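You operate a simulated robot arm through the tools that you are given. There is no shell and no other tool.

Carry out the task below with a simulated robot arm. There is one attempt and no reset: what you move stays moved.

TASK
Give the white and the yellow dipper one dip in the wax bath and stand them back.
Fine: white dipper over well 1, yellow dipper over well 2; hands clear while the lift runs; their steel comes out hot, so keep off it; the wax is at 70 C at most and its heater stays on. Set down upright: white dipper, yellow dipper.

It is judged by the outcome, as a careful person would: the job done as asked, and still so three seconds after it is handed in. It fails if anything else is knocked over, pushed out of place, dropped, spilled or broken.

THE ROBOT
A 7-joint arm with a two-finger parallel gripper, fixed in place. Base frame: the origin is on the floor under the middle of its stand, x ahead of it, y to its left, z up; the work surface is at about z = 760. Units: mm, rad, N and s.
With the tool pointing down near the work surface it reaches from about 200 to 680 mm from the base axis. Its first joint turns from -1.152 to 1.152 rad. Payload 2.4 kg.
The TCP is the grasp point between the finger pads, 30 mm short of the fingertips. In the tool frame z runs along the fingers and y along their closing line. The gripper opens to 94 mm. The fingers are 28 mm wide and 10 mm thick; the gripper's body (50 by 96 mm) begins 55 mm behind the TCP.
Orientation is that of the tool frame in the base frame, as a unit quaternion [x, y, z, w]. With the fingers straight down and closing along the base's y, the tool's x points along the base's -x, its y along +y and its z along -z.

THE INTERFACE
- The arm moves only by the tool nudge_tool. Its argument "moves" is text: rows parted by semicolons, each of 7 numbers parted by spaces: the finger opening in mm, from 0 to 94, then the shift along the base's x, y, z in mm, then the turn, a rotation vector about the base's x, y, z in rad. In form: gripper dx dy dz rx ry rz; .... A call has 1 to 20 rows; each row is the pose to reach, as a shift and turn from the pose commanded when the call began. Each row takes 0.2 s and may step no farther than 50 mm and 0.15 rad from the row before; otherwise, or with a gripper value out of range, the whole call is refused. Where a pose cannot be reached the arm comes as near as it can. A force on the tool above 40 N (or 10 N above the force at the start of the call, whichever is more), or a blocked arm, ends the call early, and 0.2 s more pass. Each finger travels about 153 mm/s and halts on what it meets, pressing with about 44 N; the grip force reading is that of the motor and also rises with nothing between the fingers. The clock runs only during rows and for 0.2 s after the last one: add rows that repeat a pose to give the fingers time. It gives the time, the measured TCP pose, the force on the tool (base axes), the opening and the grip force at its end, in the units of the frame above (readings bear some noise), with the torque about the TCP (base axes, N m) and any sound that the robot's microphone picked up.
- Cameras (640 x 400 px; columns grow to the right, rows downward): "scene" is fixed at [13, 448.8, 1435.8]; the picture's right is [-0.93, -0.36, 0.00], its down [-0.20, 0.53, -0.83] and it looks along [0.29, -0.77, -0.56] (base axes); focal length 354 px, centre (320, 200). "wrist" rides on the gripper at [76, 14, -103] in the tool frame; the picture's right is [-0.18, 0.98, 0.00], its down [-0.75, -0.14, -0.64] and it looks along [-0.63, -0.12, 0.77] (tool axes); focal length 243 px, centre (320, 200).
- snapshot(camera): a new picture of that camera. The clock stands still meanwhile.
- pixel_to_xyz(camera, pixels): for up to 12 pixels [column, row] of the newest picture of that camera ("zoom" is the newest enlarged one), the place [x, y, z] in the base frame of the surface seen there, good to about 2 mm, but the place of the scene camera against the robot may be out by one fixed shift of up to 18 mm in any direction. The clock stands still meanwhile.
- zoom(camera, box): a new picture of the part [left, top, right, bottom] of that camera's present view, enlarged. The clock stands still meanwhile.
- sign_off(): hands the job in; it is judged then, once.

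Unless the task says otherwise, let go and move clear before handing in.

The tools are called after "Emit:" by a JSON object that holds its "method" and its "body". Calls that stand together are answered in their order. nudge_tool: Moves the arm, as the interface text tells. Its arguments: {"type":"object","properties":{"moves":{"type":"string"}},"required":["moves"]} The other tools are called the same way: snapshot (camera) takes a picture; pixel_to_xyz (camera, pixels) gives the place of the surface under pixels of a picture; zoom (camera, box) takes an enlarged picture of a part of a camera's view; sign_off () hands the job in.

At the start:

```text
time_s: 0.0
tool_pos: [466.7, -42.2, 1152.3]
tool_rot: [0.0, 1.0, 0.0, 0.0]
contact_force: [1.1, -0.2, 0.1]
moment: [0.0, 0.02, 0.02]
opening: 94.0
grasp_force: 0.1
```

scene: 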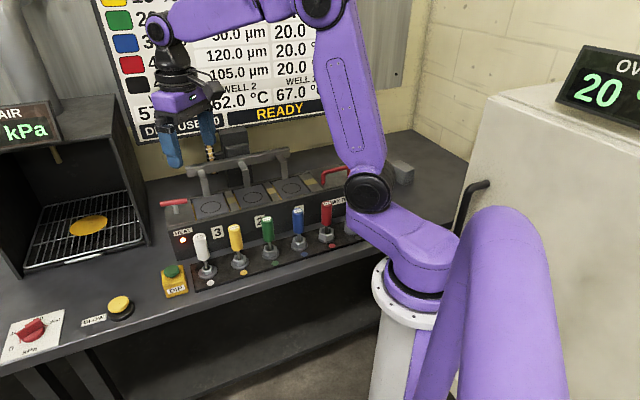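
wrist: 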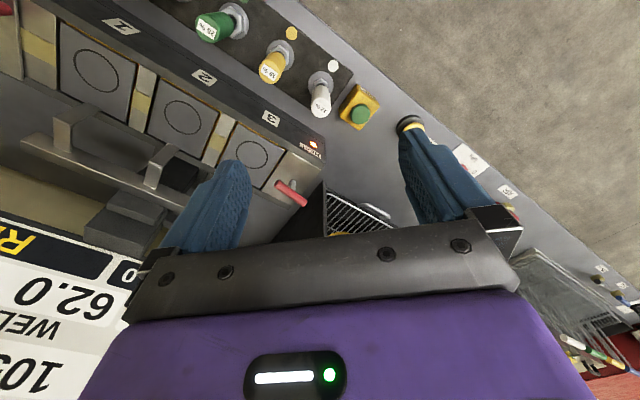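

The scene shows a row of coloured dippers (white at ~(203,250), yellow at ~(236,240)), a wax bath with wells 3, 2, 1 and a lift, and a screen reading "READY". I'll zoom in to read the details before moving anything.

Emit:
{"method": "zoom", "body": {"camera": "scene", "box": [150, 140, 390, 300]}}

Emit:
{"method": "zoom", "body": {"camera": "scene", "box": [90, 0, 350, 150]}}

Emit:
{"method": "zoom", "body": {"camera": "wrist", "box": [0, 0, 400, 250]}}

Emit:
{"method": "zoom", "body": {"camera": "scene", "box": [0, 90, 220, 380]}}

```text
2.50 times, centred on (270, 220) of scene
```

zoom: 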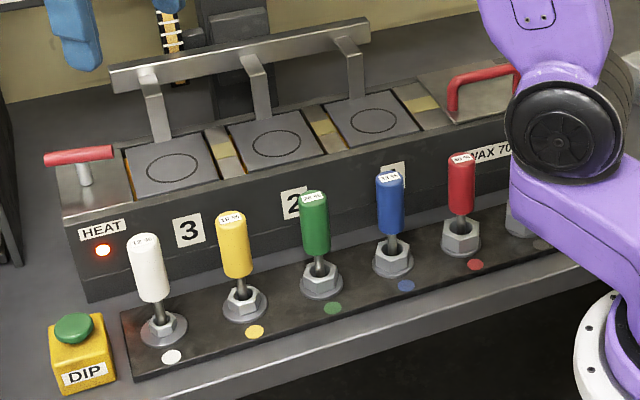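

```text
2.46 times, centred on (220, 75) of scene
```

zoom: 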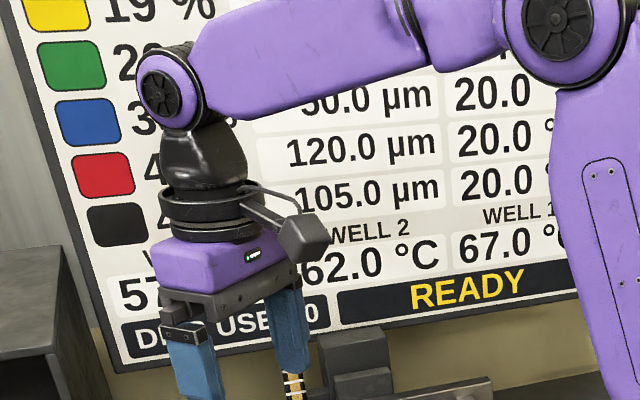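

```text
1.60 times, centred on (200, 125) of wrist
```

zoom: 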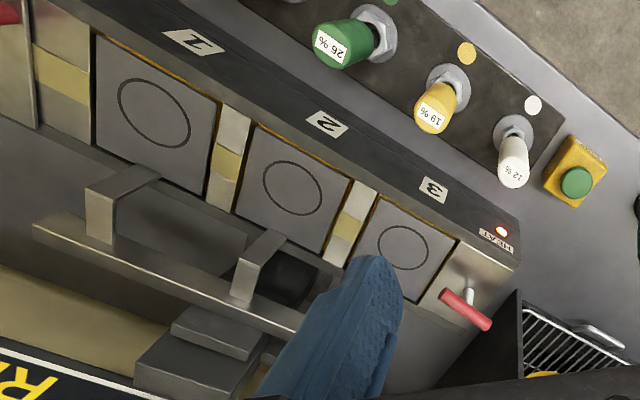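

```text
1.38 times, centred on (110, 235) of scene
```

zoom: 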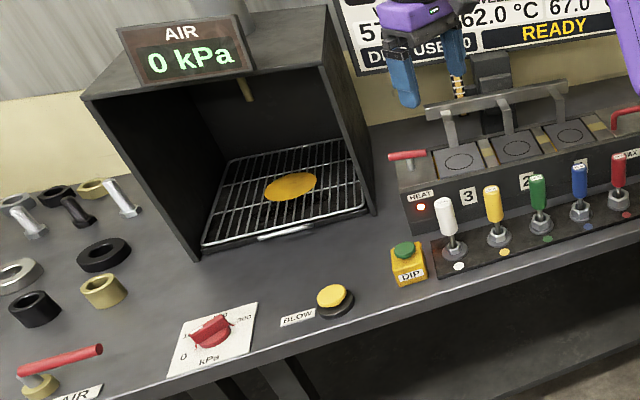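

The zooms show six dippers with coloured grips standing on steel nut-shaped feet, three platforms with circle marks hung from a lift bar, a HEAT lamp, and a DIP button. I'll measure where these are next.

Emit:
{"method": "snapshot", "body": {"camera": "scene"}}

Emit:
{"method": "snapshot", "body": {"camera": "wrist"}}

Emit:
{"method": "pixel_to_xyz", "body": {"camera": "scene", "pixels": [[201, 238], [204, 252], [207, 271], [234, 228], [238, 244], [239, 262], [267, 218], [296, 211], [174, 270], [209, 207], [250, 196], [288, 186]]}}

Emit:
{"method": "pixel_to_xyz", "body": {"camera": "wrist", "pixels": [[320, 110], [322, 82], [268, 74], [288, 54], [205, 32], [235, 18], [253, 154], [183, 117], [96, 70], [361, 114], [290, 193], [150, 180]]}}

```text
taken
```

scene: 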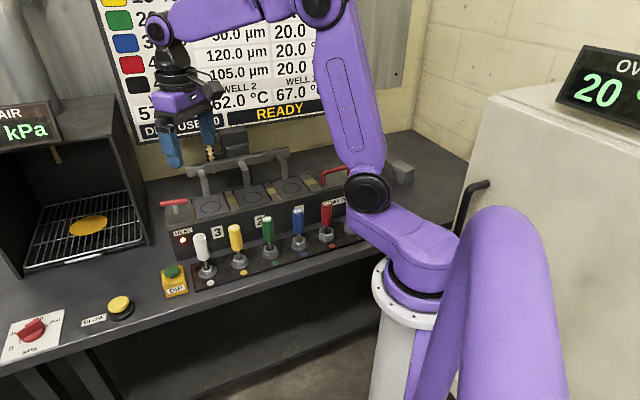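

```text
taken
```

wrist: 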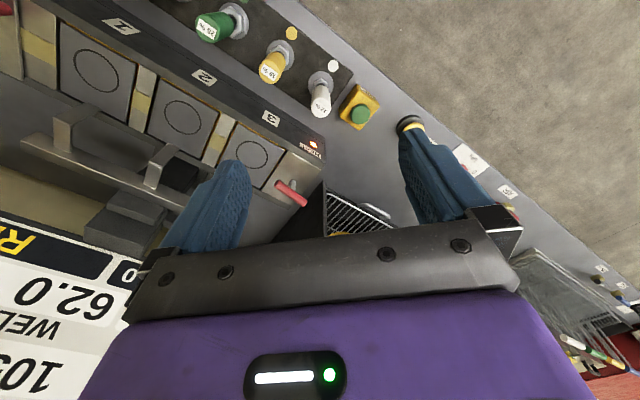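

```text
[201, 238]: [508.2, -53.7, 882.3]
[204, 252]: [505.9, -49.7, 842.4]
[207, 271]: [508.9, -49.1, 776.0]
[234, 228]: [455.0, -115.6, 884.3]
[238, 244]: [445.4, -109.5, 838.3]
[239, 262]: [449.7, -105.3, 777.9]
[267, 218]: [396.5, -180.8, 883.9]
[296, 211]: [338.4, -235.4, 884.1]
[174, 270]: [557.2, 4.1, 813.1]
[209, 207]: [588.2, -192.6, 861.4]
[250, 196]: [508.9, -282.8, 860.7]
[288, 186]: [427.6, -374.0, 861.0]
```

```text
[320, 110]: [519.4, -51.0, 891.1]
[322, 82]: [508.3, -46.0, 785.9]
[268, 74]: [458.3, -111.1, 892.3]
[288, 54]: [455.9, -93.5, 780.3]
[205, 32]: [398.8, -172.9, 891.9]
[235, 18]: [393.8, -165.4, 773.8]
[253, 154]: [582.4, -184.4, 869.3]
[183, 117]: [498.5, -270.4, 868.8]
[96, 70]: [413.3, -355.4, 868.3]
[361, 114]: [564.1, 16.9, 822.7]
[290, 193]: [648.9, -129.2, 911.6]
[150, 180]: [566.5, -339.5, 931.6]
```

The wrist picture gives handle tops at z≈891, e.g. white at px (320,110), and platform tops at z≈868. I'll zoom the wrist view to get exact centres of the circles and dippers.

Emit:
{"method": "zoom", "body": {"camera": "wrist", "box": [220, 20, 400, 140]}}

Emit:
{"method": "zoom", "body": {"camera": "wrist", "box": [40, 20, 280, 220]}}

```text
3.33 times, centred on (310, 80) of wrist
```

zoom: 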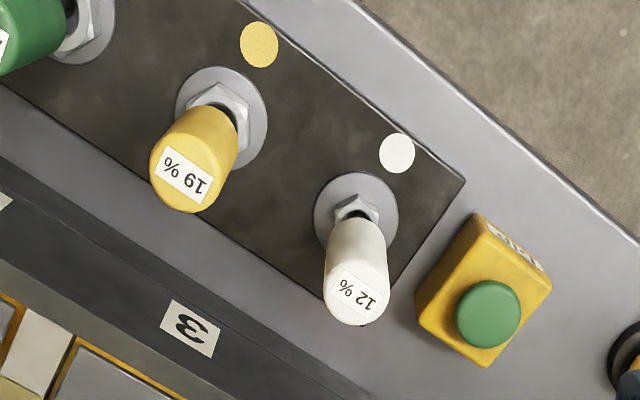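

```text
2.00 times, centred on (160, 120) of wrist
```

zoom: 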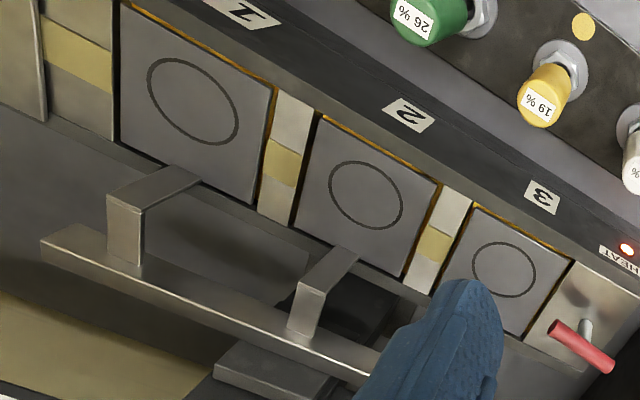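

The zoomed picture shows circle 1 at about (193,101), circle 2 at (366,195) and circle 3 at (504,269). I'll measure the rims, the hanger arms and the handle tops.

Emit:
{"method": "pixel_to_xyz", "body": {"camera": "zoom", "pixels": [[193, 101], [149, 84], [238, 120], [366, 195], [330, 183], [403, 207], [504, 269], [180, 178], [128, 200], [335, 260], [541, 106], [280, 160]]}}

Emit:
{"method": "pixel_to_xyz", "body": {"camera": "wrist", "pixels": [[410, 120], [300, 200], [60, 135], [28, 148], [162, 160], [320, 105], [320, 98], [272, 68], [275, 62], [318, 145]]}}

```text
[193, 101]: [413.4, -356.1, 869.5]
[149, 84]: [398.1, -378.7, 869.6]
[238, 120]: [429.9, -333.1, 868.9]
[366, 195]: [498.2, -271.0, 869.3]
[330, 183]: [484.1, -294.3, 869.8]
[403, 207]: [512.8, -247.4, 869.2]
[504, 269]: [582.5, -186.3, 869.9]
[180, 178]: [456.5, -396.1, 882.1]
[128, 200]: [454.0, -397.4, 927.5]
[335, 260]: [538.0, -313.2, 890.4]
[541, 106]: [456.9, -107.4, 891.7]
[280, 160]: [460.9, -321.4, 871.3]
```

```text
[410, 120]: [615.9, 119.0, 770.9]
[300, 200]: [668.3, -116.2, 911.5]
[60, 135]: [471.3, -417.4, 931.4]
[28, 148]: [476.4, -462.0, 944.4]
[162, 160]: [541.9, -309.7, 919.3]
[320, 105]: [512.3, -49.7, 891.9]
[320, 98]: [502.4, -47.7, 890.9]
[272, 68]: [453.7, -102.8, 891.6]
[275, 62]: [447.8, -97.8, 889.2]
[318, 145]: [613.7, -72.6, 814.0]
```

Well centres come out at about (413.5,-356,869) for well 1 and (498,-271,869) for well 2. The white handle top is near (512,-50,891) and yellow near (455,-104,891). I'll move down above the white dipper for a closer look.

Emit:
{"method": "nudge_tool", "body": {"moves": "94 10 -2 -45 0 0 0; 94 20 -4 -90 0 0 0; 94 30 -6 -130 0 0 0; 94 40 -8 -160 0 0 0; 94 40 -8 -160 0 0 0"}}

Emit:
{"method": "snapshot", "body": {"camera": "scene"}}

Emit:
{"method": "snapshot", "body": {"camera": "wrist"}}

```text
time_s: 1.2
tool_pos: [507.5, -50.0, 991.7]
tool_rot: [0.0, 1.0, 0.0, 0.0]
contact_force: [-0.9, -0.1, -0.3]
moment: [0.0, 0.0, -0.01]
opening: 94.0
grasp_force: 0.2
```

```text
taken
```

scene: 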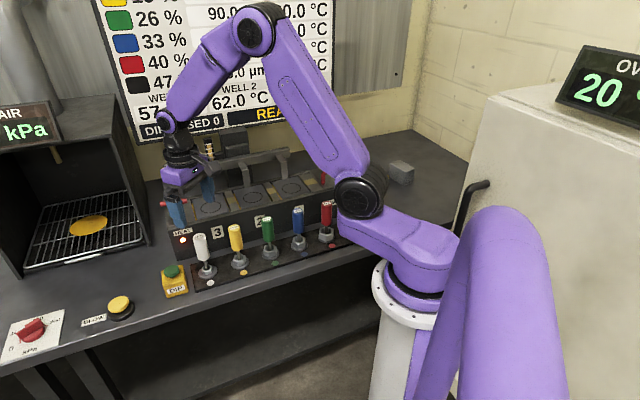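

```text
taken
```

wrist: 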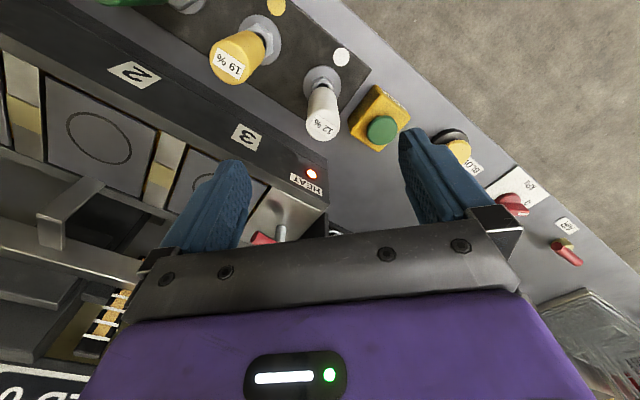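

The tool is now above the white dipper at px (322,125), held level. I'll zoom in on it to find its axis, handle length and base plate.

Emit:
{"method": "zoom", "body": {"camera": "wrist", "box": [260, 40, 420, 160]}}

Emit:
{"method": "zoom", "body": {"camera": "scene", "box": [150, 210, 290, 300]}}

```text
3.33 times, centred on (340, 100) of wrist
```

zoom: 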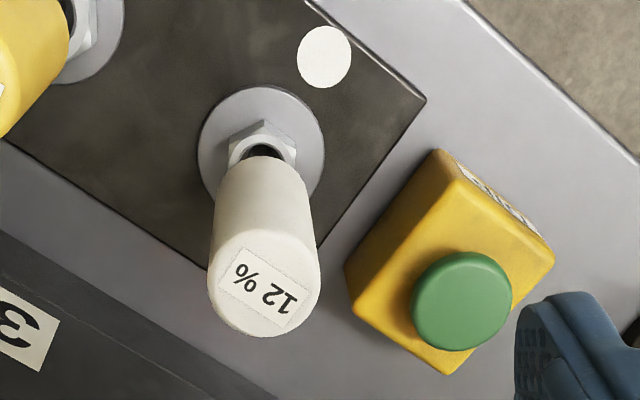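

```text
4.44 times, centred on (220, 255) of scene
```

zoom: 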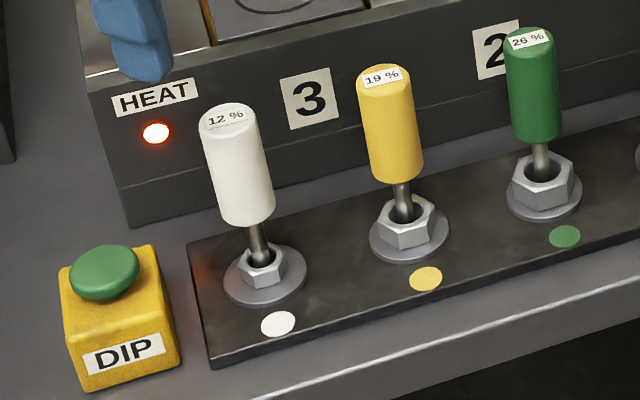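

The white handle is roughly 28–29 mm across and its base disc about 46 mm. I'll measure handle top rims, disc rim points, the rack plate and the colour dot from the wrist view, and the side of the handle from the scene view.

Emit:
{"method": "pixel_to_xyz", "body": {"camera": "wrist", "pixels": [[323.2, 125.2], [308, 125.5], [339, 125.5], [323, 112], [323, 138], [304.7, 85], [339.6, 86], [322.6, 67.5], [341.2, 57], [290, 90], [382, 130], [355, 75]]}}

Emit:
{"method": "pixel_to_xyz", "body": {"camera": "zoom", "pixels": [[228, 115], [236, 170], [245, 212], [256, 238], [264, 258], [255, 290], [382, 82], [392, 140], [398, 172], [404, 200], [404, 242], [405, 255]]}}

```text
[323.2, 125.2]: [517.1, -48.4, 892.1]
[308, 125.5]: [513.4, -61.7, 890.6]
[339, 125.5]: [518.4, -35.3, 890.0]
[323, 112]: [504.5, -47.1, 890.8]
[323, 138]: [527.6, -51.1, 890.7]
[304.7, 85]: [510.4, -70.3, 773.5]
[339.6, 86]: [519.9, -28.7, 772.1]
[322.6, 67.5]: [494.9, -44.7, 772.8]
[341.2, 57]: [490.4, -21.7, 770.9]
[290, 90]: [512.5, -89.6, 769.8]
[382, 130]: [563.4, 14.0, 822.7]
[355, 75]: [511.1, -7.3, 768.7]
```

```text
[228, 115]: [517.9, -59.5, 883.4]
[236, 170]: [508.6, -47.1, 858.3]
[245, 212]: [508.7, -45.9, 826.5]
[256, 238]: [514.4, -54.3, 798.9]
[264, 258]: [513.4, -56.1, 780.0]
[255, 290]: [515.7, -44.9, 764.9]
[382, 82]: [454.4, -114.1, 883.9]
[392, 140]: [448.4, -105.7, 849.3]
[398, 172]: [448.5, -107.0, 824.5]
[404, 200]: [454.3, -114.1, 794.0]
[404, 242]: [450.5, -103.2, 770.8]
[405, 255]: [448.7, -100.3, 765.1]
```

The white dipper's axis is at about (515.5,-49), with its handle from z≈827 to 891 and the rack plate at z≈770. I'll lower the open gripper around the handle to TCP z≈866, which keeps the fingertips off the steel.

Emit:
{"method": "nudge_tool", "body": {"moves": "60 8.8 1.2 -20 0 0 0; 60 8.8 1.2 -50 0 0 0; 60 8.8 1.2 -80 0 0 0; 60 8.8 1.2 -105 0 0 0; 60 8.8 1.2 -126 0 0 0; 60 8.8 1.2 -126 0 0 0"}}

Emit:
{"method": "snapshot", "body": {"camera": "wrist"}}

Emit:
{"method": "zoom", "body": {"camera": "scene", "box": [130, 180, 290, 300]}}

```text
time_s: 2.6
tool_pos: [515.3, -50.3, 865.9]
tool_rot: [0.0, 1.0, -0.001, 0.0]
contact_force: [-0.7, 0.1, 0.1]
moment: [0.01, 0.02, -0.01]
opening: 60.2
grasp_force: 0.0
```

```text
taken
```

wrist: 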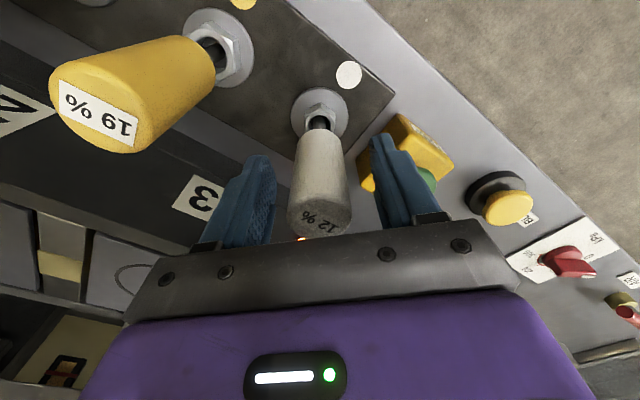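

```text
3.33 times, centred on (210, 240) of scene
```

zoom: 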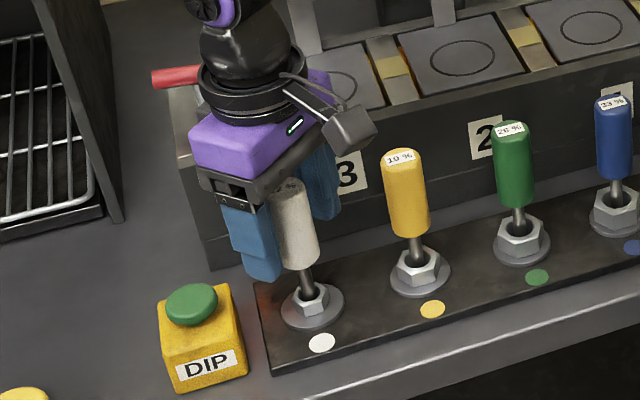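

The handle sits between the fingers, at wrist px (320,185), and the fingertips are above the steel. I'll record the base position for the return and close on the handle.

Emit:
{"method": "pixel_to_xyz", "body": {"camera": "wrist", "pixels": [[294, 112], [345, 114], [318, 90], [348, 75], [300, 190], [345, 190], [322, 205], [322, 220], [197, 15], [252, 50], [230, 80], [95, 105]]}}

Emit:
{"method": "nudge_tool", "body": {"moves": "20 0 0 0 0 0 0; 20 0 0 0 0 0 0; 20 0 0 0 0 0 0"}}

```text
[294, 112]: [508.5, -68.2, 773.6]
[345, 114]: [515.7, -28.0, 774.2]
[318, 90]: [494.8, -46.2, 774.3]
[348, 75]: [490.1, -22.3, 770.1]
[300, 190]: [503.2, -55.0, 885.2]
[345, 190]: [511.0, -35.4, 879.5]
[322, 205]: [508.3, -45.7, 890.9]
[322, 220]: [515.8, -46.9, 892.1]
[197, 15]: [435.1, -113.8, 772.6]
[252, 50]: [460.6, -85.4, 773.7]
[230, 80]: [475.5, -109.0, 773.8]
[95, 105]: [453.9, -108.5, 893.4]
```

```text
time_s: 3.4
tool_pos: [515.6, -49.6, 866.1]
tool_rot: [0.0, 1.0, 0.001, 0.0]
contact_force: [-0.6, -0.6, 0.3]
moment: [-0.01, -0.01, 0.02]
opening: 28.8
grasp_force: 44.3
```

The grip holds at 28.8 mm opening and 44 N on the coloured handle. I'll lift straight up 160 mm and check the load.

Emit:
{"method": "nudge_tool", "body": {"moves": "20 0 0 5 0 0 0; 20 0 0 20 0 0 0; 20 0 0 45 0 0 0; 20 0 0 80 0 0 0; 20 0 0 115 0 0 0; 20 0 0 140 0 0 0; 20 0 0 155 0 0 0; 20 0 0 155 0 0 0"}}

Emit:
{"method": "snapshot", "body": {"camera": "wrist"}}

Emit:
{"method": "snapshot", "body": {"camera": "scene"}}

```text
time_s: 5.2
tool_pos: [516.8, -49.5, 1022.0]
tool_rot: [0.0, 1.0, 0.0, 0.001]
contact_force: [-0.3, 0.4, -1.7]
moment: [0.01, -0.02, 0.0]
opening: 28.6
grasp_force: 43.9
```

```text
taken
```

wrist: 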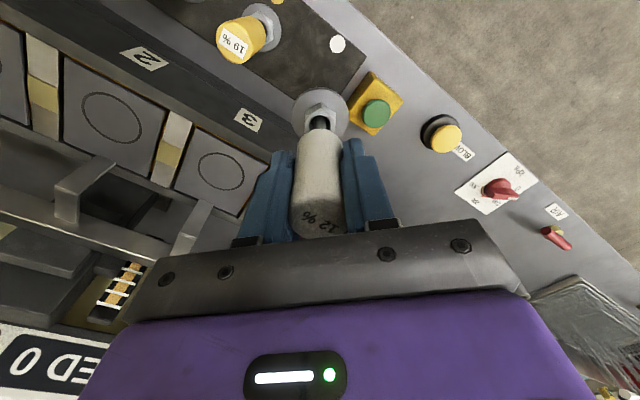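

```text
taken
```

scene: 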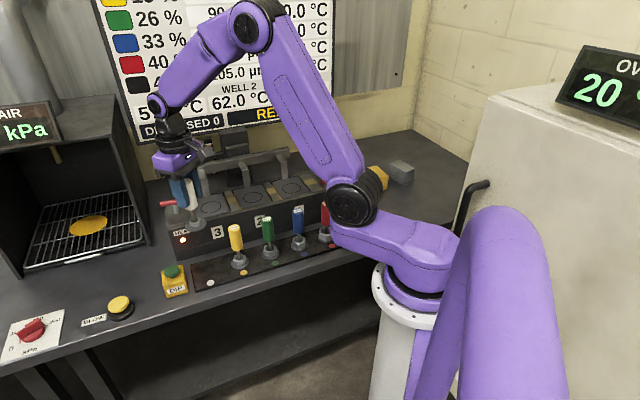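

The white dipper is hanging free with about 2 N of weight, and its base is near z 926, above everything on the path. I'll carry it over to well 1 and stop above it for a look.

Emit:
{"method": "nudge_tool", "body": {"moves": "20 -8 -25 2 0 0 0; 20 -20 -60 4 0 0 0; 20 -33 -100 4 0 0 0; 20 -46 -140 4 0 0 0; 20 -60 -180 4 0 0 0; 20 -73 -220 4 0 0 0; 20 -86 -260 4 0 0 0; 20 -96 -288 4 0 0 0; 20 -102 -307 4 0 0 0; 20 -102 -307 4 0 0 0"}}

Emit:
{"method": "snapshot", "body": {"camera": "wrist"}}

Emit:
{"method": "snapshot", "body": {"camera": "scene"}}

```text
time_s: 7.4
tool_pos: [415.9, -354.8, 1025.2]
tool_rot: [0.0, 1.0, 0.0, 0.0]
contact_force: [0.1, -0.4, -1.4]
moment: [0.03, 0.0, -0.01]
opening: 28.7
grasp_force: 44.1
```

```text
taken
```

wrist: 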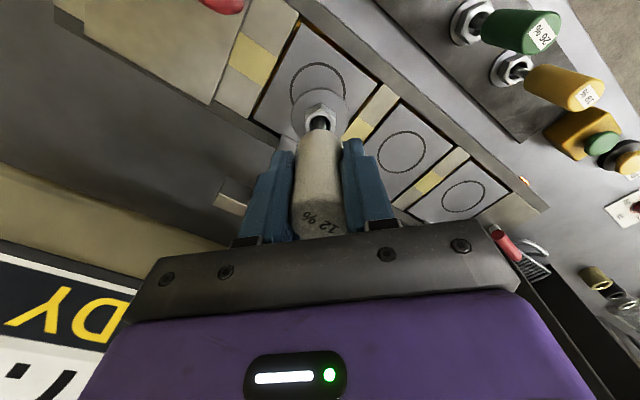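

```text
taken
```

scene: 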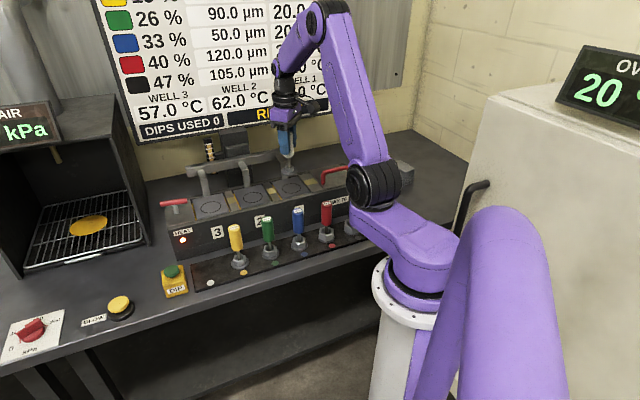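

Well temperatures read 57/62/67 °C (all under 70), with "DIPS USED 0". Circle 1 shows just behind the dipper's disc at wrist px ~(318,85); I'll zoom in and measure it.

Emit:
{"method": "zoom", "body": {"camera": "wrist", "box": [240, 20, 480, 170]}}

```text
2.67 times, centred on (360, 95) of wrist
```

zoom: 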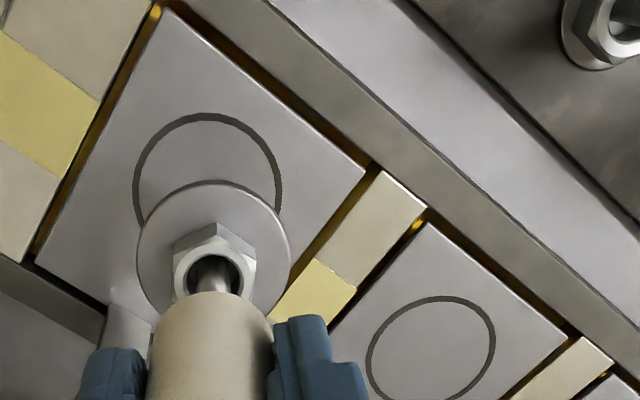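

Emit:
{"method": "pixel_to_xyz", "body": {"camera": "zoom", "pixels": [[205, 116], [136, 190], [279, 190], [157, 143], [262, 142], [141, 250], [288, 250], [212, 185], [430, 299], [371, 355], [492, 335], [465, 378]]}}

Emit:
{"method": "pixel_to_xyz", "body": {"camera": "zoom", "pixels": [[100, 130], [300, 160], [155, 20], [45, 255], [355, 170], [123, 318], [155, 230], [265, 215], [290, 210], [60, 330]]}}

```text
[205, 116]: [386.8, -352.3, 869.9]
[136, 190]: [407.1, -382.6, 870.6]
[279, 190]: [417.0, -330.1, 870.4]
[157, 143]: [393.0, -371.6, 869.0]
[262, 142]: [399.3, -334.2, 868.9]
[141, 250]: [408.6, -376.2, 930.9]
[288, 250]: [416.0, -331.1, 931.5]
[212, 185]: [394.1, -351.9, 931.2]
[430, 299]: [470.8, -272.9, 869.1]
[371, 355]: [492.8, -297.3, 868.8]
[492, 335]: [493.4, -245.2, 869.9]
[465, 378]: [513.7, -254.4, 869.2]
```

```text
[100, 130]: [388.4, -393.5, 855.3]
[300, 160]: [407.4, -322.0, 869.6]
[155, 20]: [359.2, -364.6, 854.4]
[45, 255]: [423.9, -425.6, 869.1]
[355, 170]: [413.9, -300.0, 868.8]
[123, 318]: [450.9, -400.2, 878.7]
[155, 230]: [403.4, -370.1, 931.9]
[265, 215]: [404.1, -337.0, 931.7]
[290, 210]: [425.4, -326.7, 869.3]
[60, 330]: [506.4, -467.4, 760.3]
```

Circle 1's centre fits at (413.3,-356.3), and the hanging disc is about 2.5 mm off it at roughly (416,-354.7). I'll correct that while lowering to about 10 mm above the platform, then look again.

Emit:
{"method": "nudge_tool", "body": {"moves": "20 -1 -0.7 -10 0 0 0; 20 -2 -1.2 -25 0 0 0; 20 -2 -1.2 -40 0 0 0; 20 -2 -1.2 -48 0 0 0; 20 -2 -1.2 -48 0 0 0; 20 -2 -1.2 -48 0 0 0"}}

Emit:
{"method": "zoom", "body": {"camera": "wrist", "box": [240, 20, 480, 170]}}

Emit:
{"method": "zoom", "body": {"camera": "scene", "box": [220, 90, 380, 210]}}

```text
time_s: 8.8
tool_pos: [413.6, -357.4, 976.3]
tool_rot: [0.0, 1.0, 0.0, 0.0]
contact_force: [-0.2, 0.7, -1.1]
moment: [-0.01, 0.01, 0.01]
opening: 28.7
grasp_force: 44.3
```

```text
2.67 times, centred on (360, 95) of wrist
```

zoom: 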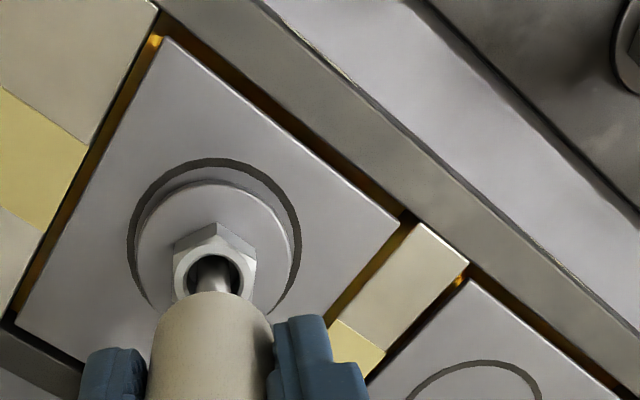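

```text
3.33 times, centred on (300, 150) of scene
```

zoom: 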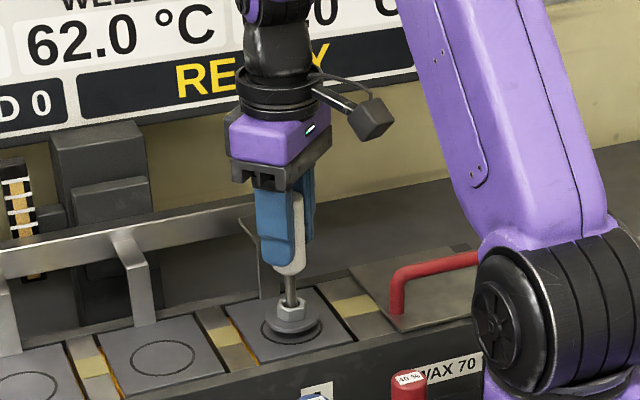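

Emit:
{"method": "snapshot", "body": {"camera": "wrist"}}

Emit:
{"method": "pixel_to_xyz", "body": {"camera": "wrist", "pixels": [[289.1, 113.8], [351.8, 113.8], [319.5, 81.1], [296, 93.1], [344.2, 93.1], [292.8, 113.8], [348, 113.8], [320.3, 90], [301, 98], [338, 97]]}}

```text
taken
```

wrist: 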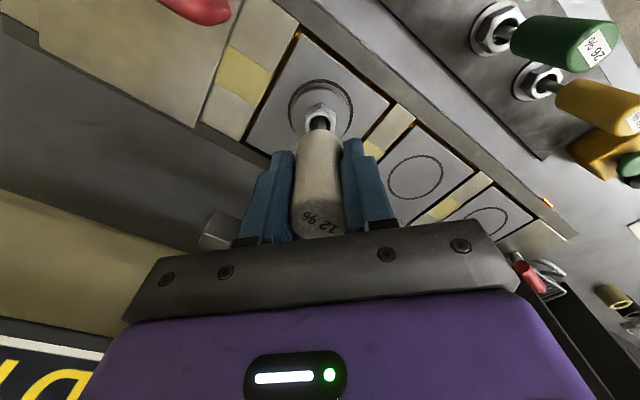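

```text
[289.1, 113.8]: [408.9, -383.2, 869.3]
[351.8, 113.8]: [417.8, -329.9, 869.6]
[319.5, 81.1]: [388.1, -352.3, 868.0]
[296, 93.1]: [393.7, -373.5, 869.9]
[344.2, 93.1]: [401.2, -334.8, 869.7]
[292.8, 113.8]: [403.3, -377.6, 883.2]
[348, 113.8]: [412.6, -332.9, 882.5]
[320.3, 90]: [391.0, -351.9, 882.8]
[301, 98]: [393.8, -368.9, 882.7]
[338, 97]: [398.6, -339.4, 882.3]
```

The disc fits a centre of (414.2,-356.6) against the circle's (414,-356.7), so it is centred. I'll lower to just above the platform, then go down in small steps while watching the force.

Emit:
{"method": "nudge_tool", "body": {"moves": "20 0 0 -3 0 0 0; 20 0 0 -6 0 0 0; 20 0 0 -8 0 0 0; 20 0 0 -9 0 0 0; 20 0 0 -9 0 0 0"}}

Emit:
{"method": "zoom", "body": {"camera": "scene", "box": [250, 130, 350, 205]}}

```text
time_s: 10.0
tool_pos: [412.5, -356.6, 967.5]
tool_rot: [0.0, 1.0, 0.0, 0.0]
contact_force: [-0.1, 0.2, -1.7]
moment: [-0.02, 0.01, 0.0]
opening: 28.7
grasp_force: 44.5
```

```text
5.33 times, centred on (300, 168) of scene
```

zoom: 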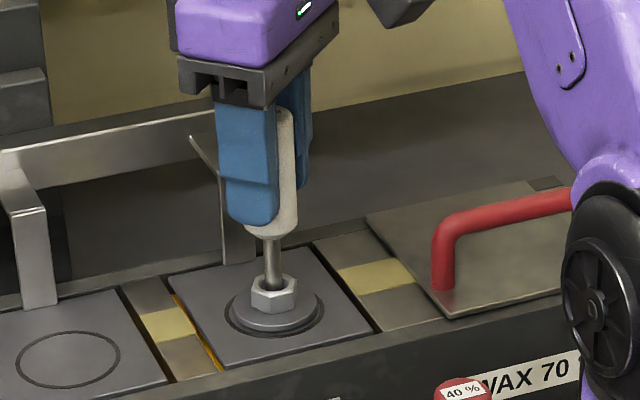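

The disc is almost down inside the ring and the force still shows only the dipper's weight. I'll creep down another 1 to 2 mm.

Emit:
{"method": "nudge_tool", "body": {"moves": "20 0 0 -0.5 0 0 0; 20 0 0 -1 0 0 0; 20 0 0 -1 0 0 0"}}

```text
time_s: 10.8
tool_pos: [411.9, -356.0, 969.1]
tool_rot: [0.0, 1.0, 0.0, 0.0]
contact_force: [0.0, 1.3, -1.8]
moment: [0.0, 0.04, 0.04]
opening: 28.6
grasp_force: 43.8
```

There is no contact yet, with force at -1.8 N. I'll go down a little more.

Emit:
{"method": "nudge_tool", "body": {"moves": "20 0 0 -0.5 0 0 0; 20 0 0 -1 0 0 0; 20 0 0 -1 0 0 0"}}

```text
time_s: 11.6
tool_pos: [412.0, -357.1, 966.0]
tool_rot: [0.0, 1.0, 0.0, 0.001]
contact_force: [-0.4, 0.7, 2.0]
moment: [0.04, 0.03, 0.02]
opening: 28.5
grasp_force: 44.2
```

The force flipped to +2 N, so the white dipper is standing on platform 1. I'll open the fingers and check before rising.

Emit:
{"method": "nudge_tool", "body": {"moves": "36 0 0 0 0 0 0; 52 0 0 0 0 0 0; 52 0 0 0 0 0 0"}}

Emit:
{"method": "snapshot", "body": {"camera": "wrist"}}

Emit:
{"method": "zoom", "body": {"camera": "scene", "box": [250, 130, 350, 205]}}

```text
time_s: 12.4
tool_pos: [413.3, -356.0, 966.4]
tool_rot: [-0.001, 1.0, -0.001, 0.001]
contact_force: [0.3, -1.0, -0.1]
moment: [0.0, -0.02, -0.03]
opening: 52.0
grasp_force: 0.0
```

```text
taken
```

wrist: 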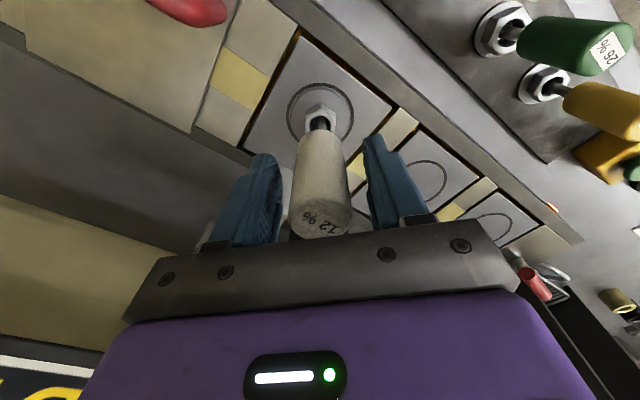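

```text
5.33 times, centred on (300, 168) of scene
```

zoom: 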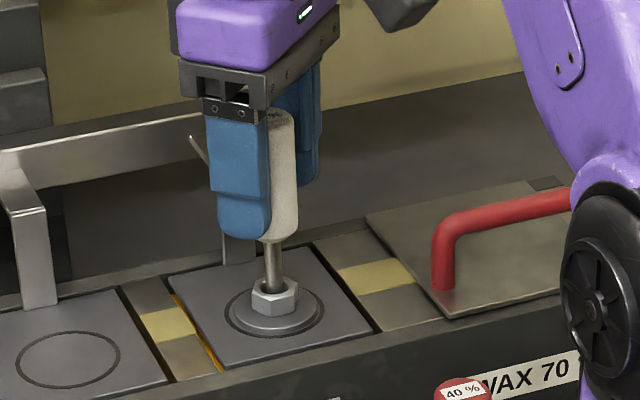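

The white dipper stands upright inside ring 1 with the fingers clear of it. I'll rise straight up, then travel to above the yellow dipper.

Emit:
{"method": "nudge_tool", "body": {"moves": "52 0 0 25 0 0 0; 52 0 0 60 0 0 0; 52 0 0 90 0 0 0; 60 7 40 90 0 0 0; 60 14 80 90 0 0 0; 60 21 125 90 0 0 0; 60 29 170 85 0 0 0; 60 36 212 70 0 0 0; 60 42 245 40 0 0 0; 60 42 253 20 0 0 0; 60 42 253 20 0 0 0"}}

Emit:
{"method": "snapshot", "body": {"camera": "wrist"}}

Emit:
{"method": "snapshot", "body": {"camera": "scene"}}

Emit:
{"method": "zoom", "body": {"camera": "wrist", "box": [240, 40, 400, 160]}}

```text
time_s: 14.8
tool_pos: [456.3, -103.1, 985.5]
tool_rot: [0.0, 1.0, -0.001, 0.0]
contact_force: [0.0, -0.4, 0.0]
moment: [0.0, 0.0, 0.01]
opening: 60.1
grasp_force: 0.1
```

```text
taken
```

wrist: 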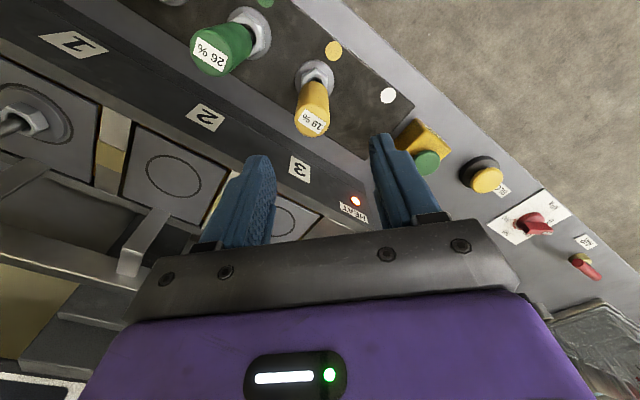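

```text
taken
```

scene: 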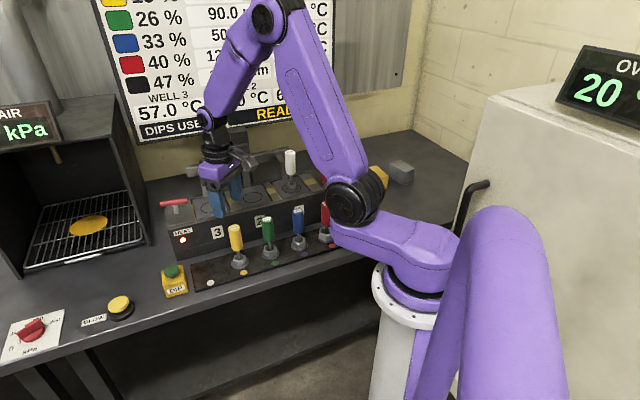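

```text
3.33 times, centred on (320, 100) of wrist
```

zoom: 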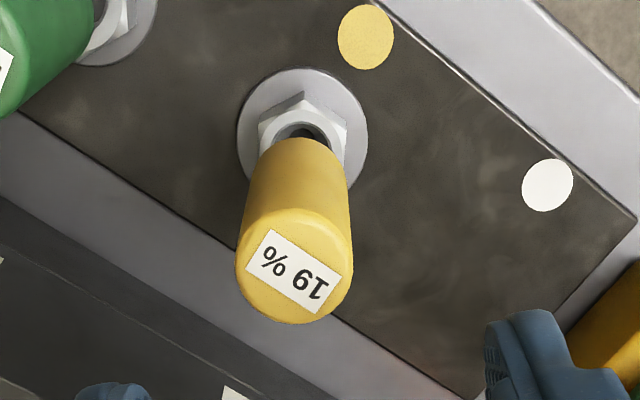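

White stands at well 1 in the scene at px (290,170). The yellow dipper is in the zoom with its cap centre near (294,267); I'll measure its cap, disc and dot.

Emit:
{"method": "pixel_to_xyz", "body": {"camera": "zoom", "pixels": [[294, 267], [239, 268], [349, 266], [296, 214], [293, 319], [241, 130], [364, 130], [302, 71], [258, 88], [348, 90], [366, 37], [180, 150]]}}

```text
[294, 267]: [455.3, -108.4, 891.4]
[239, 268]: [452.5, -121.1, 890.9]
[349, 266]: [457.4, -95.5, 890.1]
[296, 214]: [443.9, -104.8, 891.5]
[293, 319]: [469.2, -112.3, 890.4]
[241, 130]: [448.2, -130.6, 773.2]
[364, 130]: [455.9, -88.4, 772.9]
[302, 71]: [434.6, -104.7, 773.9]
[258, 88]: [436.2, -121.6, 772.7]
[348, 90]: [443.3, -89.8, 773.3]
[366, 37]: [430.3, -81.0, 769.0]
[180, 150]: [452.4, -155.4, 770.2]
```

The yellow axis is at about (455.4,-108.6), with its cap at z≈891. I'll lower around it to the same grip height as before, z≈866.

Emit:
{"method": "nudge_tool", "body": {"moves": "60 1 -4.8 -15 0 0 0; 60 1 -4.8 -45 0 0 0; 60 1 -4.8 -75 0 0 0; 60 1 -4.8 -100 0 0 0; 60 1 -4.8 -120 0 0 0; 60 1 -4.8 -120 0 0 0; 60 1 -4.8 -120 0 0 0"}}

Emit:
{"method": "snapshot", "body": {"camera": "wrist"}}

Emit:
{"method": "zoom", "body": {"camera": "scene", "box": [150, 180, 310, 300]}}

```text
time_s: 16.4
tool_pos: [455.5, -107.3, 865.1]
tool_rot: [-0.001, 1.0, 0.001, 0.001]
contact_force: [-0.2, -0.3, -0.5]
moment: [0.0, 0.04, -0.01]
opening: 60.1
grasp_force: 0.0
```

```text
taken
```

wrist: 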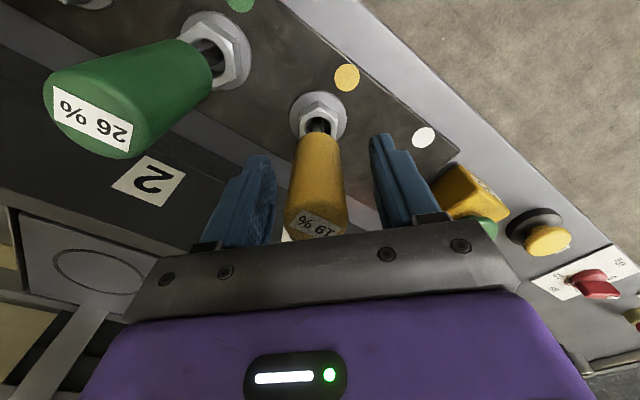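

```text
3.33 times, centred on (230, 240) of scene
```

zoom: 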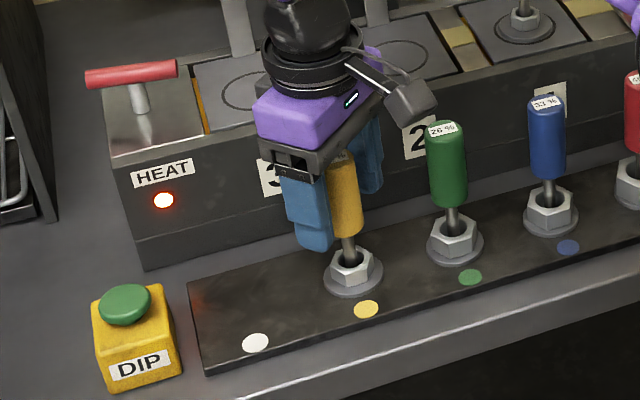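

The yellow handle sits about 2 mm toward -y of the finger centre (wrist px 316 against 320). I'll shift by that amount and then close.

Emit:
{"method": "nudge_tool", "body": {"moves": "60 0 -1.8 0 0 0 0; 60 0 -1.8 0 0 0 0; 40 0 -1.8 0 0 0 0; 20 0 -1.8 0 0 0 0; 20 0 -1.8 0 0 0 0; 20 0 -1.8 0 0 0 0"}}

Emit:
{"method": "snapshot", "body": {"camera": "wrist"}}

```text
time_s: 17.8
tool_pos: [455.5, -109.5, 864.7]
tool_rot: [0.0, 1.0, 0.0, 0.0]
contact_force: [-0.6, -0.5, 0.8]
moment: [-0.04, -0.01, -0.02]
opening: 28.6
grasp_force: 43.5
```

```text
taken
```

wrist: 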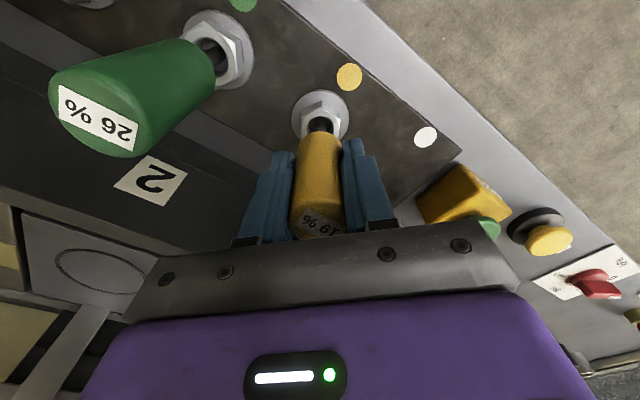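

The yellow handle is gripped at 28.6 mm opening. I'll lift it straight up and carry it to above well 2.

Emit:
{"method": "nudge_tool", "body": {"moves": "20 0 0 5 0 0 0; 20 0 0 20 0 0 0; 20 0 0 45 0 0 0; 20 0 0 80 0 0 0; 20 0 0 115 0 0 0; 20 0 0 145 0 0 0; 20 0 0 158 0 0 0; 20 6 -22 158 0 0 0; 20 16 -60 158 0 0 0; 20 27 -100 158 0 0 0; 20 37 -135 158 0 0 0; 20 42.5 -155 158 0 0 0; 20 43 -160 158 0 0 0; 20 43 -160 158 0 0 0"}}

Emit:
{"method": "snapshot", "body": {"camera": "wrist"}}

Emit:
{"method": "zoom", "body": {"camera": "wrist", "box": [240, 20, 480, 170]}}

```text
time_s: 20.8
tool_pos: [497.8, -270.8, 1022.7]
tool_rot: [0.0, 1.0, 0.0, 0.0]
contact_force: [0.9, 0.1, -0.9]
moment: [0.01, -0.03, 0.0]
opening: 28.6
grasp_force: 43.8
```

```text
taken
```

wrist: 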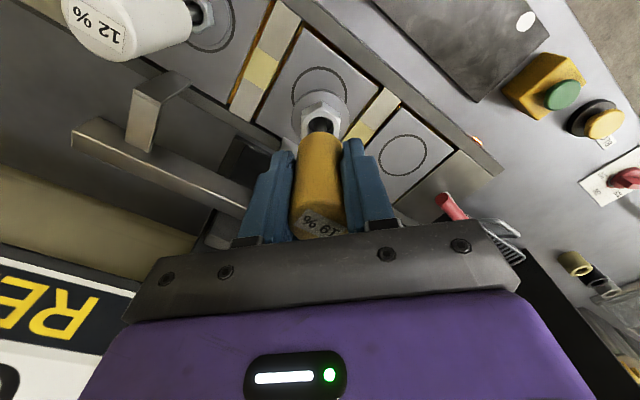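

```text
2.67 times, centred on (360, 95) of wrist
```

zoom: 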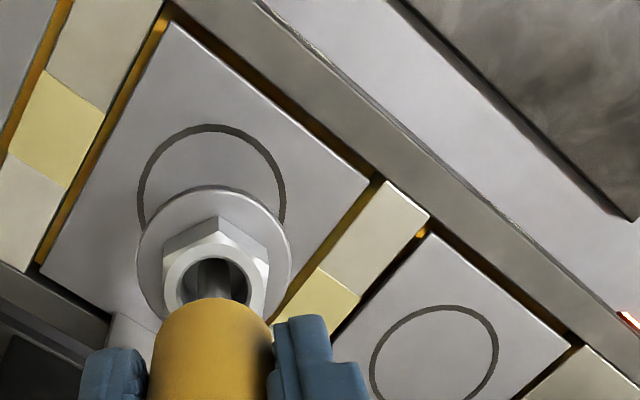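

The yellow disc hangs over ring 2. I'll measure the ring and the disc in this zoom.

Emit:
{"method": "pixel_to_xyz", "body": {"camera": "zoom", "pixels": [[140, 200], [282, 200], [210, 128], [160, 154], [265, 154], [141, 258], [287, 258], [213, 190], [155, 222], [272, 222]]}}

```text
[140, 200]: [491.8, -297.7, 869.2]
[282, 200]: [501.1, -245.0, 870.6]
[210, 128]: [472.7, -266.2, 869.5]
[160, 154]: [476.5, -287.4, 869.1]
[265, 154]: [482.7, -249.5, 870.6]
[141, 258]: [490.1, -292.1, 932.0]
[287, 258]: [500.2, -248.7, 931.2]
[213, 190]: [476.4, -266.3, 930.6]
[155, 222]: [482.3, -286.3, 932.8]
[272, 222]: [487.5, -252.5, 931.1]
```

Ring 2 fits to (498.7,-271.8) and the disc to (498.2,-271.1), so the error is under 1 mm. I'll lower to about 2 mm above the platform.

Emit:
{"method": "nudge_tool", "body": {"moves": "20 0.4 -0.6 -12 0 0 0; 20 0.4 -0.6 -28 0 0 0; 20 0.4 -0.6 -42 0 0 0; 20 0.4 -0.6 -50 0 0 0; 20 0.4 -0.6 -54 0 0 0; 20 0.4 -0.6 -56 0 0 0; 20 0.4 -0.6 -56 0 0 0"}}

Emit:
{"method": "snapshot", "body": {"camera": "wrist"}}

Emit:
{"method": "zoom", "body": {"camera": "wrist", "box": [240, 40, 400, 160]}}

Emit:
{"method": "zoom", "body": {"camera": "scene", "box": [200, 130, 320, 220]}}

```text
time_s: 22.4
tool_pos: [498.6, -269.0, 967.6]
tool_rot: [0.0, 1.0, 0.0, 0.0]
contact_force: [-0.5, 0.2, -0.7]
moment: [0.01, 0.01, -0.03]
opening: 28.6
grasp_force: 43.6
```

```text
taken
```

wrist: 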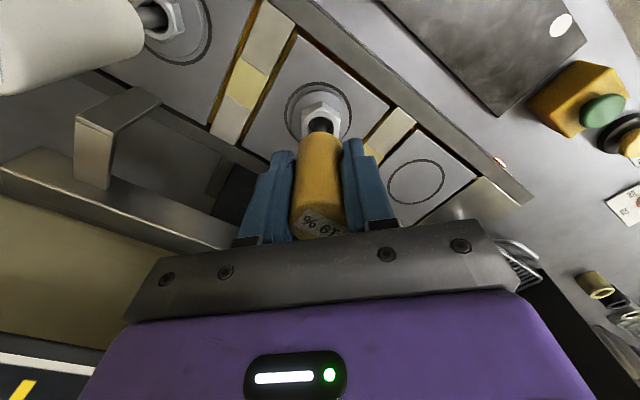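

```text
3.33 times, centred on (320, 100) of wrist
```

zoom: 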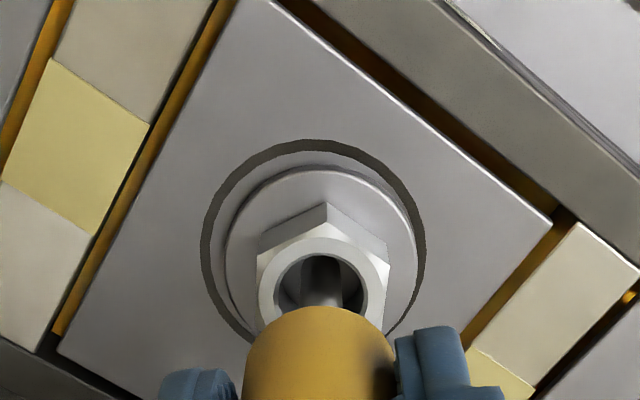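

```text
4.44 times, centred on (260, 175) of scene
```

zoom: 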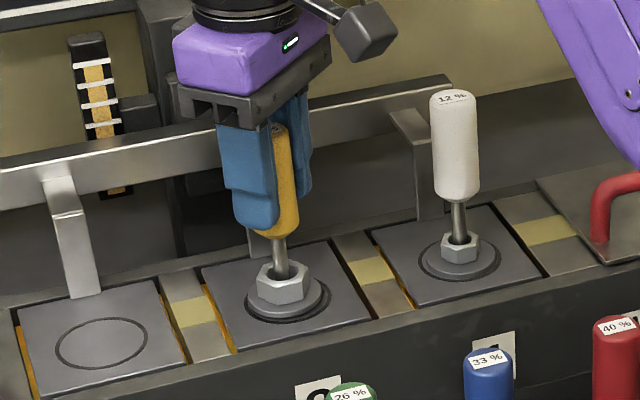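

The disc appears slightly toward +y inside the ring: the gap is 25 px on the left against 10 px on the right in the zoom. I'll measure before lowering further.

Emit:
{"method": "pixel_to_xyz", "body": {"camera": "wrist", "pixels": [[286.2, 113.5], [350.5, 113.5], [317.6, 83.5], [295, 94], [342, 94], [293.5, 113.5], [347, 113.5], [320, 91.2], [303, 97], [338, 98]]}}

```text
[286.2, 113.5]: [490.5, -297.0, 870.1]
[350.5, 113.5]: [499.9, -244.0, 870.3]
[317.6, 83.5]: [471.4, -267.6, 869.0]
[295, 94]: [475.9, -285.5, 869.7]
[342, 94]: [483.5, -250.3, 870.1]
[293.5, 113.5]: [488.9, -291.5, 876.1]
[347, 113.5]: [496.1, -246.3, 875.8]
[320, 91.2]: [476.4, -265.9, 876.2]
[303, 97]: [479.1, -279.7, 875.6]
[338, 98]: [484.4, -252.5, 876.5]
```

The disc centre is about 1.2 mm off in x and y. I'll correct by (-1.2,-1.3) and lower the last couple of millimetres step by step.

Emit:
{"method": "nudge_tool", "body": {"moves": "20 -1.2 -1.3 0 0 0 0; 20 -1.2 -1.3 0 0 0 0; 20 -1.2 -1.3 -0.6 0 0 0; 20 -1.2 -1.3 -1 0 0 0; 20 -1.2 -1.3 -1 0 0 0"}}

```text
time_s: 23.6
tool_pos: [497.1, -272.6, 967.4]
tool_rot: [0.0, 1.0, 0.0, 0.0]
contact_force: [-0.3, 0.1, -1.2]
moment: [0.0, 0.0, 0.0]
opening: 28.5
grasp_force: 44.6
```

The force still shows only the dipper's weight, so there is no contact yet. I'll continue down in small steps.

Emit:
{"method": "nudge_tool", "body": {"moves": "20 0 0 -0.5 0 0 0; 20 0 0 -1 0 0 0; 20 0 0 -1 0 0 0"}}

```text
time_s: 24.4
tool_pos: [497.1, -272.9, 967.1]
tool_rot: [0.0, 1.0, 0.0, -0.001]
contact_force: [0.1, -0.1, -1.8]
moment: [0.06, 0.0, 0.01]
opening: 28.9
grasp_force: 44.0
```

There is still no contact at -1.8 N. I'll take another 1 mm.

Emit:
{"method": "nudge_tool", "body": {"moves": "20 0 0 -0.5 0 0 0; 20 0 0 -1 0 0 0; 20 0 0 -1 0 0 0"}}

Emit:
{"method": "zoom", "body": {"camera": "wrist", "box": [240, 40, 400, 160]}}

```text
time_s: 25.2
tool_pos: [496.8, -272.5, 964.9]
tool_rot: [0.001, 1.0, 0.0, 0.0]
contact_force: [-0.6, 0.0, -1.7]
moment: [0.03, -0.02, 0.0]
opening: 28.4
grasp_force: 44.4
```

```text
3.33 times, centred on (320, 100) of wrist
```

zoom: 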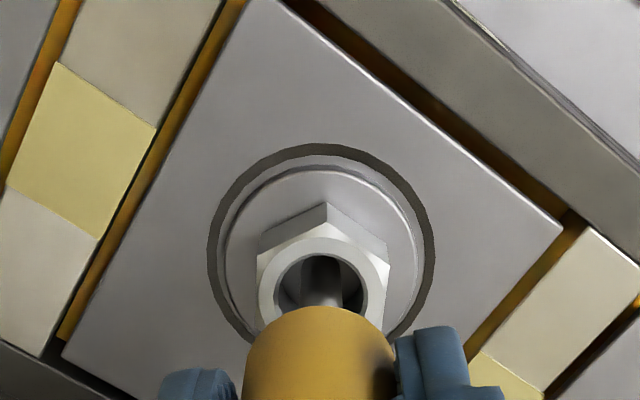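

The disc is now well centred in the ring in the zoom, still just off contact. I'll continue down carefully.

Emit:
{"method": "nudge_tool", "body": {"moves": "20 0 0 -0.5 0 0 0; 20 0 0 -1 0 0 0; 20 0 0 -1 0 0 0"}}

```text
time_s: 26.0
tool_pos: [498.0, -272.7, 965.9]
tool_rot: [0.0, 1.0, 0.0, 0.002]
contact_force: [-0.9, 0.1, 11.9]
moment: [0.17, 0.21, 0.0]
opening: 28.4
grasp_force: 43.9
```

Contact shows as +11.9 N. I'll ease back up 0.5 mm to take off the preload, then check the reading.

Emit:
{"method": "nudge_tool", "body": {"moves": "20 0 0 0.5 0 0 0; 20 0 0 0.5 0 0 0"}}

```text
time_s: 26.6
tool_pos: [497.2, -272.7, 964.7]
tool_rot: [0.0, 1.0, 0.0, 0.0]
contact_force: [0.9, -0.1, 6.7]
moment: [0.02, -0.1, -0.01]
opening: 28.8
grasp_force: 43.5
```

The preload is lower at +6.7 N. I'll ease up slightly more, then open the fingers.

Emit:
{"method": "nudge_tool", "body": {"moves": "20 0 0 0.4 0 0 0; 20 0 0 0.4 0 0 0; 36 0 0 0.4 0 0 0; 52 0 0 0.4 0 0 0; 52 0 0 0.4 0 0 0"}}

Emit:
{"method": "snapshot", "body": {"camera": "wrist"}}

Emit:
{"method": "zoom", "body": {"camera": "scene", "box": [200, 130, 320, 220]}}

```text
time_s: 27.8
tool_pos: [497.0, -274.2, 965.3]
tool_rot: [0.0, 1.0, 0.0, -0.001]
contact_force: [0.4, 0.0, 0.3]
moment: [0.0, -0.02, 0.0]
opening: 52.0
grasp_force: 0.0
```

```text
taken
```

wrist: 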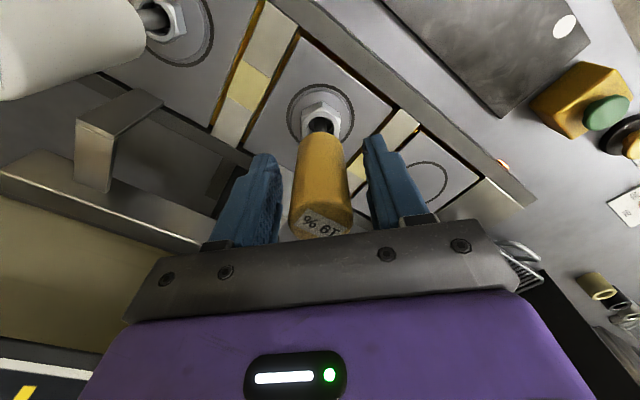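

```text
4.44 times, centred on (260, 175) of scene
```

zoom: 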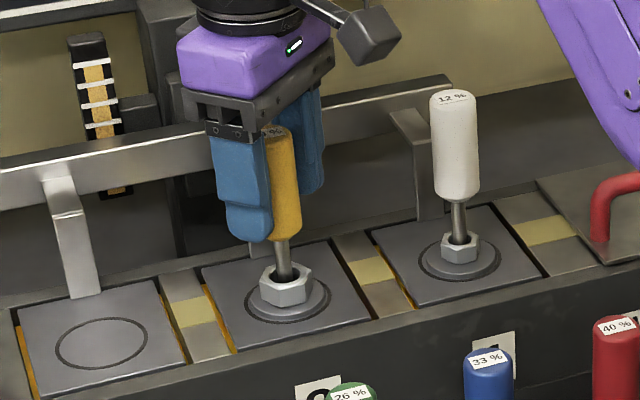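

Both dippers stand inside their rings. I'll rise straight up, close the fingers on the way, and go above the DIP button to measure it.

Emit:
{"method": "nudge_tool", "body": {"moves": "52 0 0 25 0 0 0; 52 0 0 60 0 0 0; 52 0 0 90 0 0 0; 30 10 40 90 0 0 0; 10 20 85 90 0 0 0; 0 31 130 90 0 0 0; 0 42 175 90 0 0 0; 0 52 220 80 0 0 0; 0 61 260 60 0 0 0; 0 67 288 30 0 0 0; 0 67 288 0 0 0 0; 0 67 288 -25 0 0 0; 0 67 288 -25 0 0 0"}}

Emit:
{"method": "snapshot", "body": {"camera": "wrist"}}

Emit:
{"method": "snapshot", "body": {"camera": "scene"}}

```text
time_s: 30.6
tool_pos: [563.9, 15.0, 938.5]
tool_rot: [0.0, 1.0, 0.0, 0.0]
contact_force: [-0.3, -0.9, -0.4]
moment: [-0.01, 0.01, 0.03]
opening: 0.0
grasp_force: 33.1
```

```text
taken
```

wrist: 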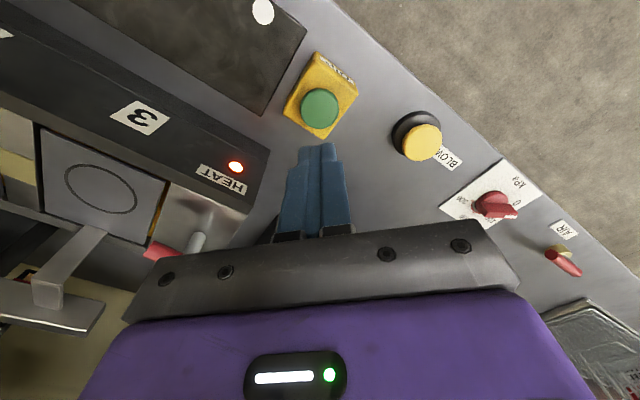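

```text
taken
```

scene: 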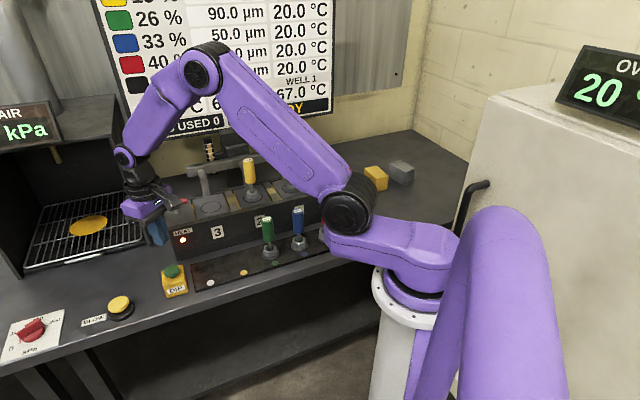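

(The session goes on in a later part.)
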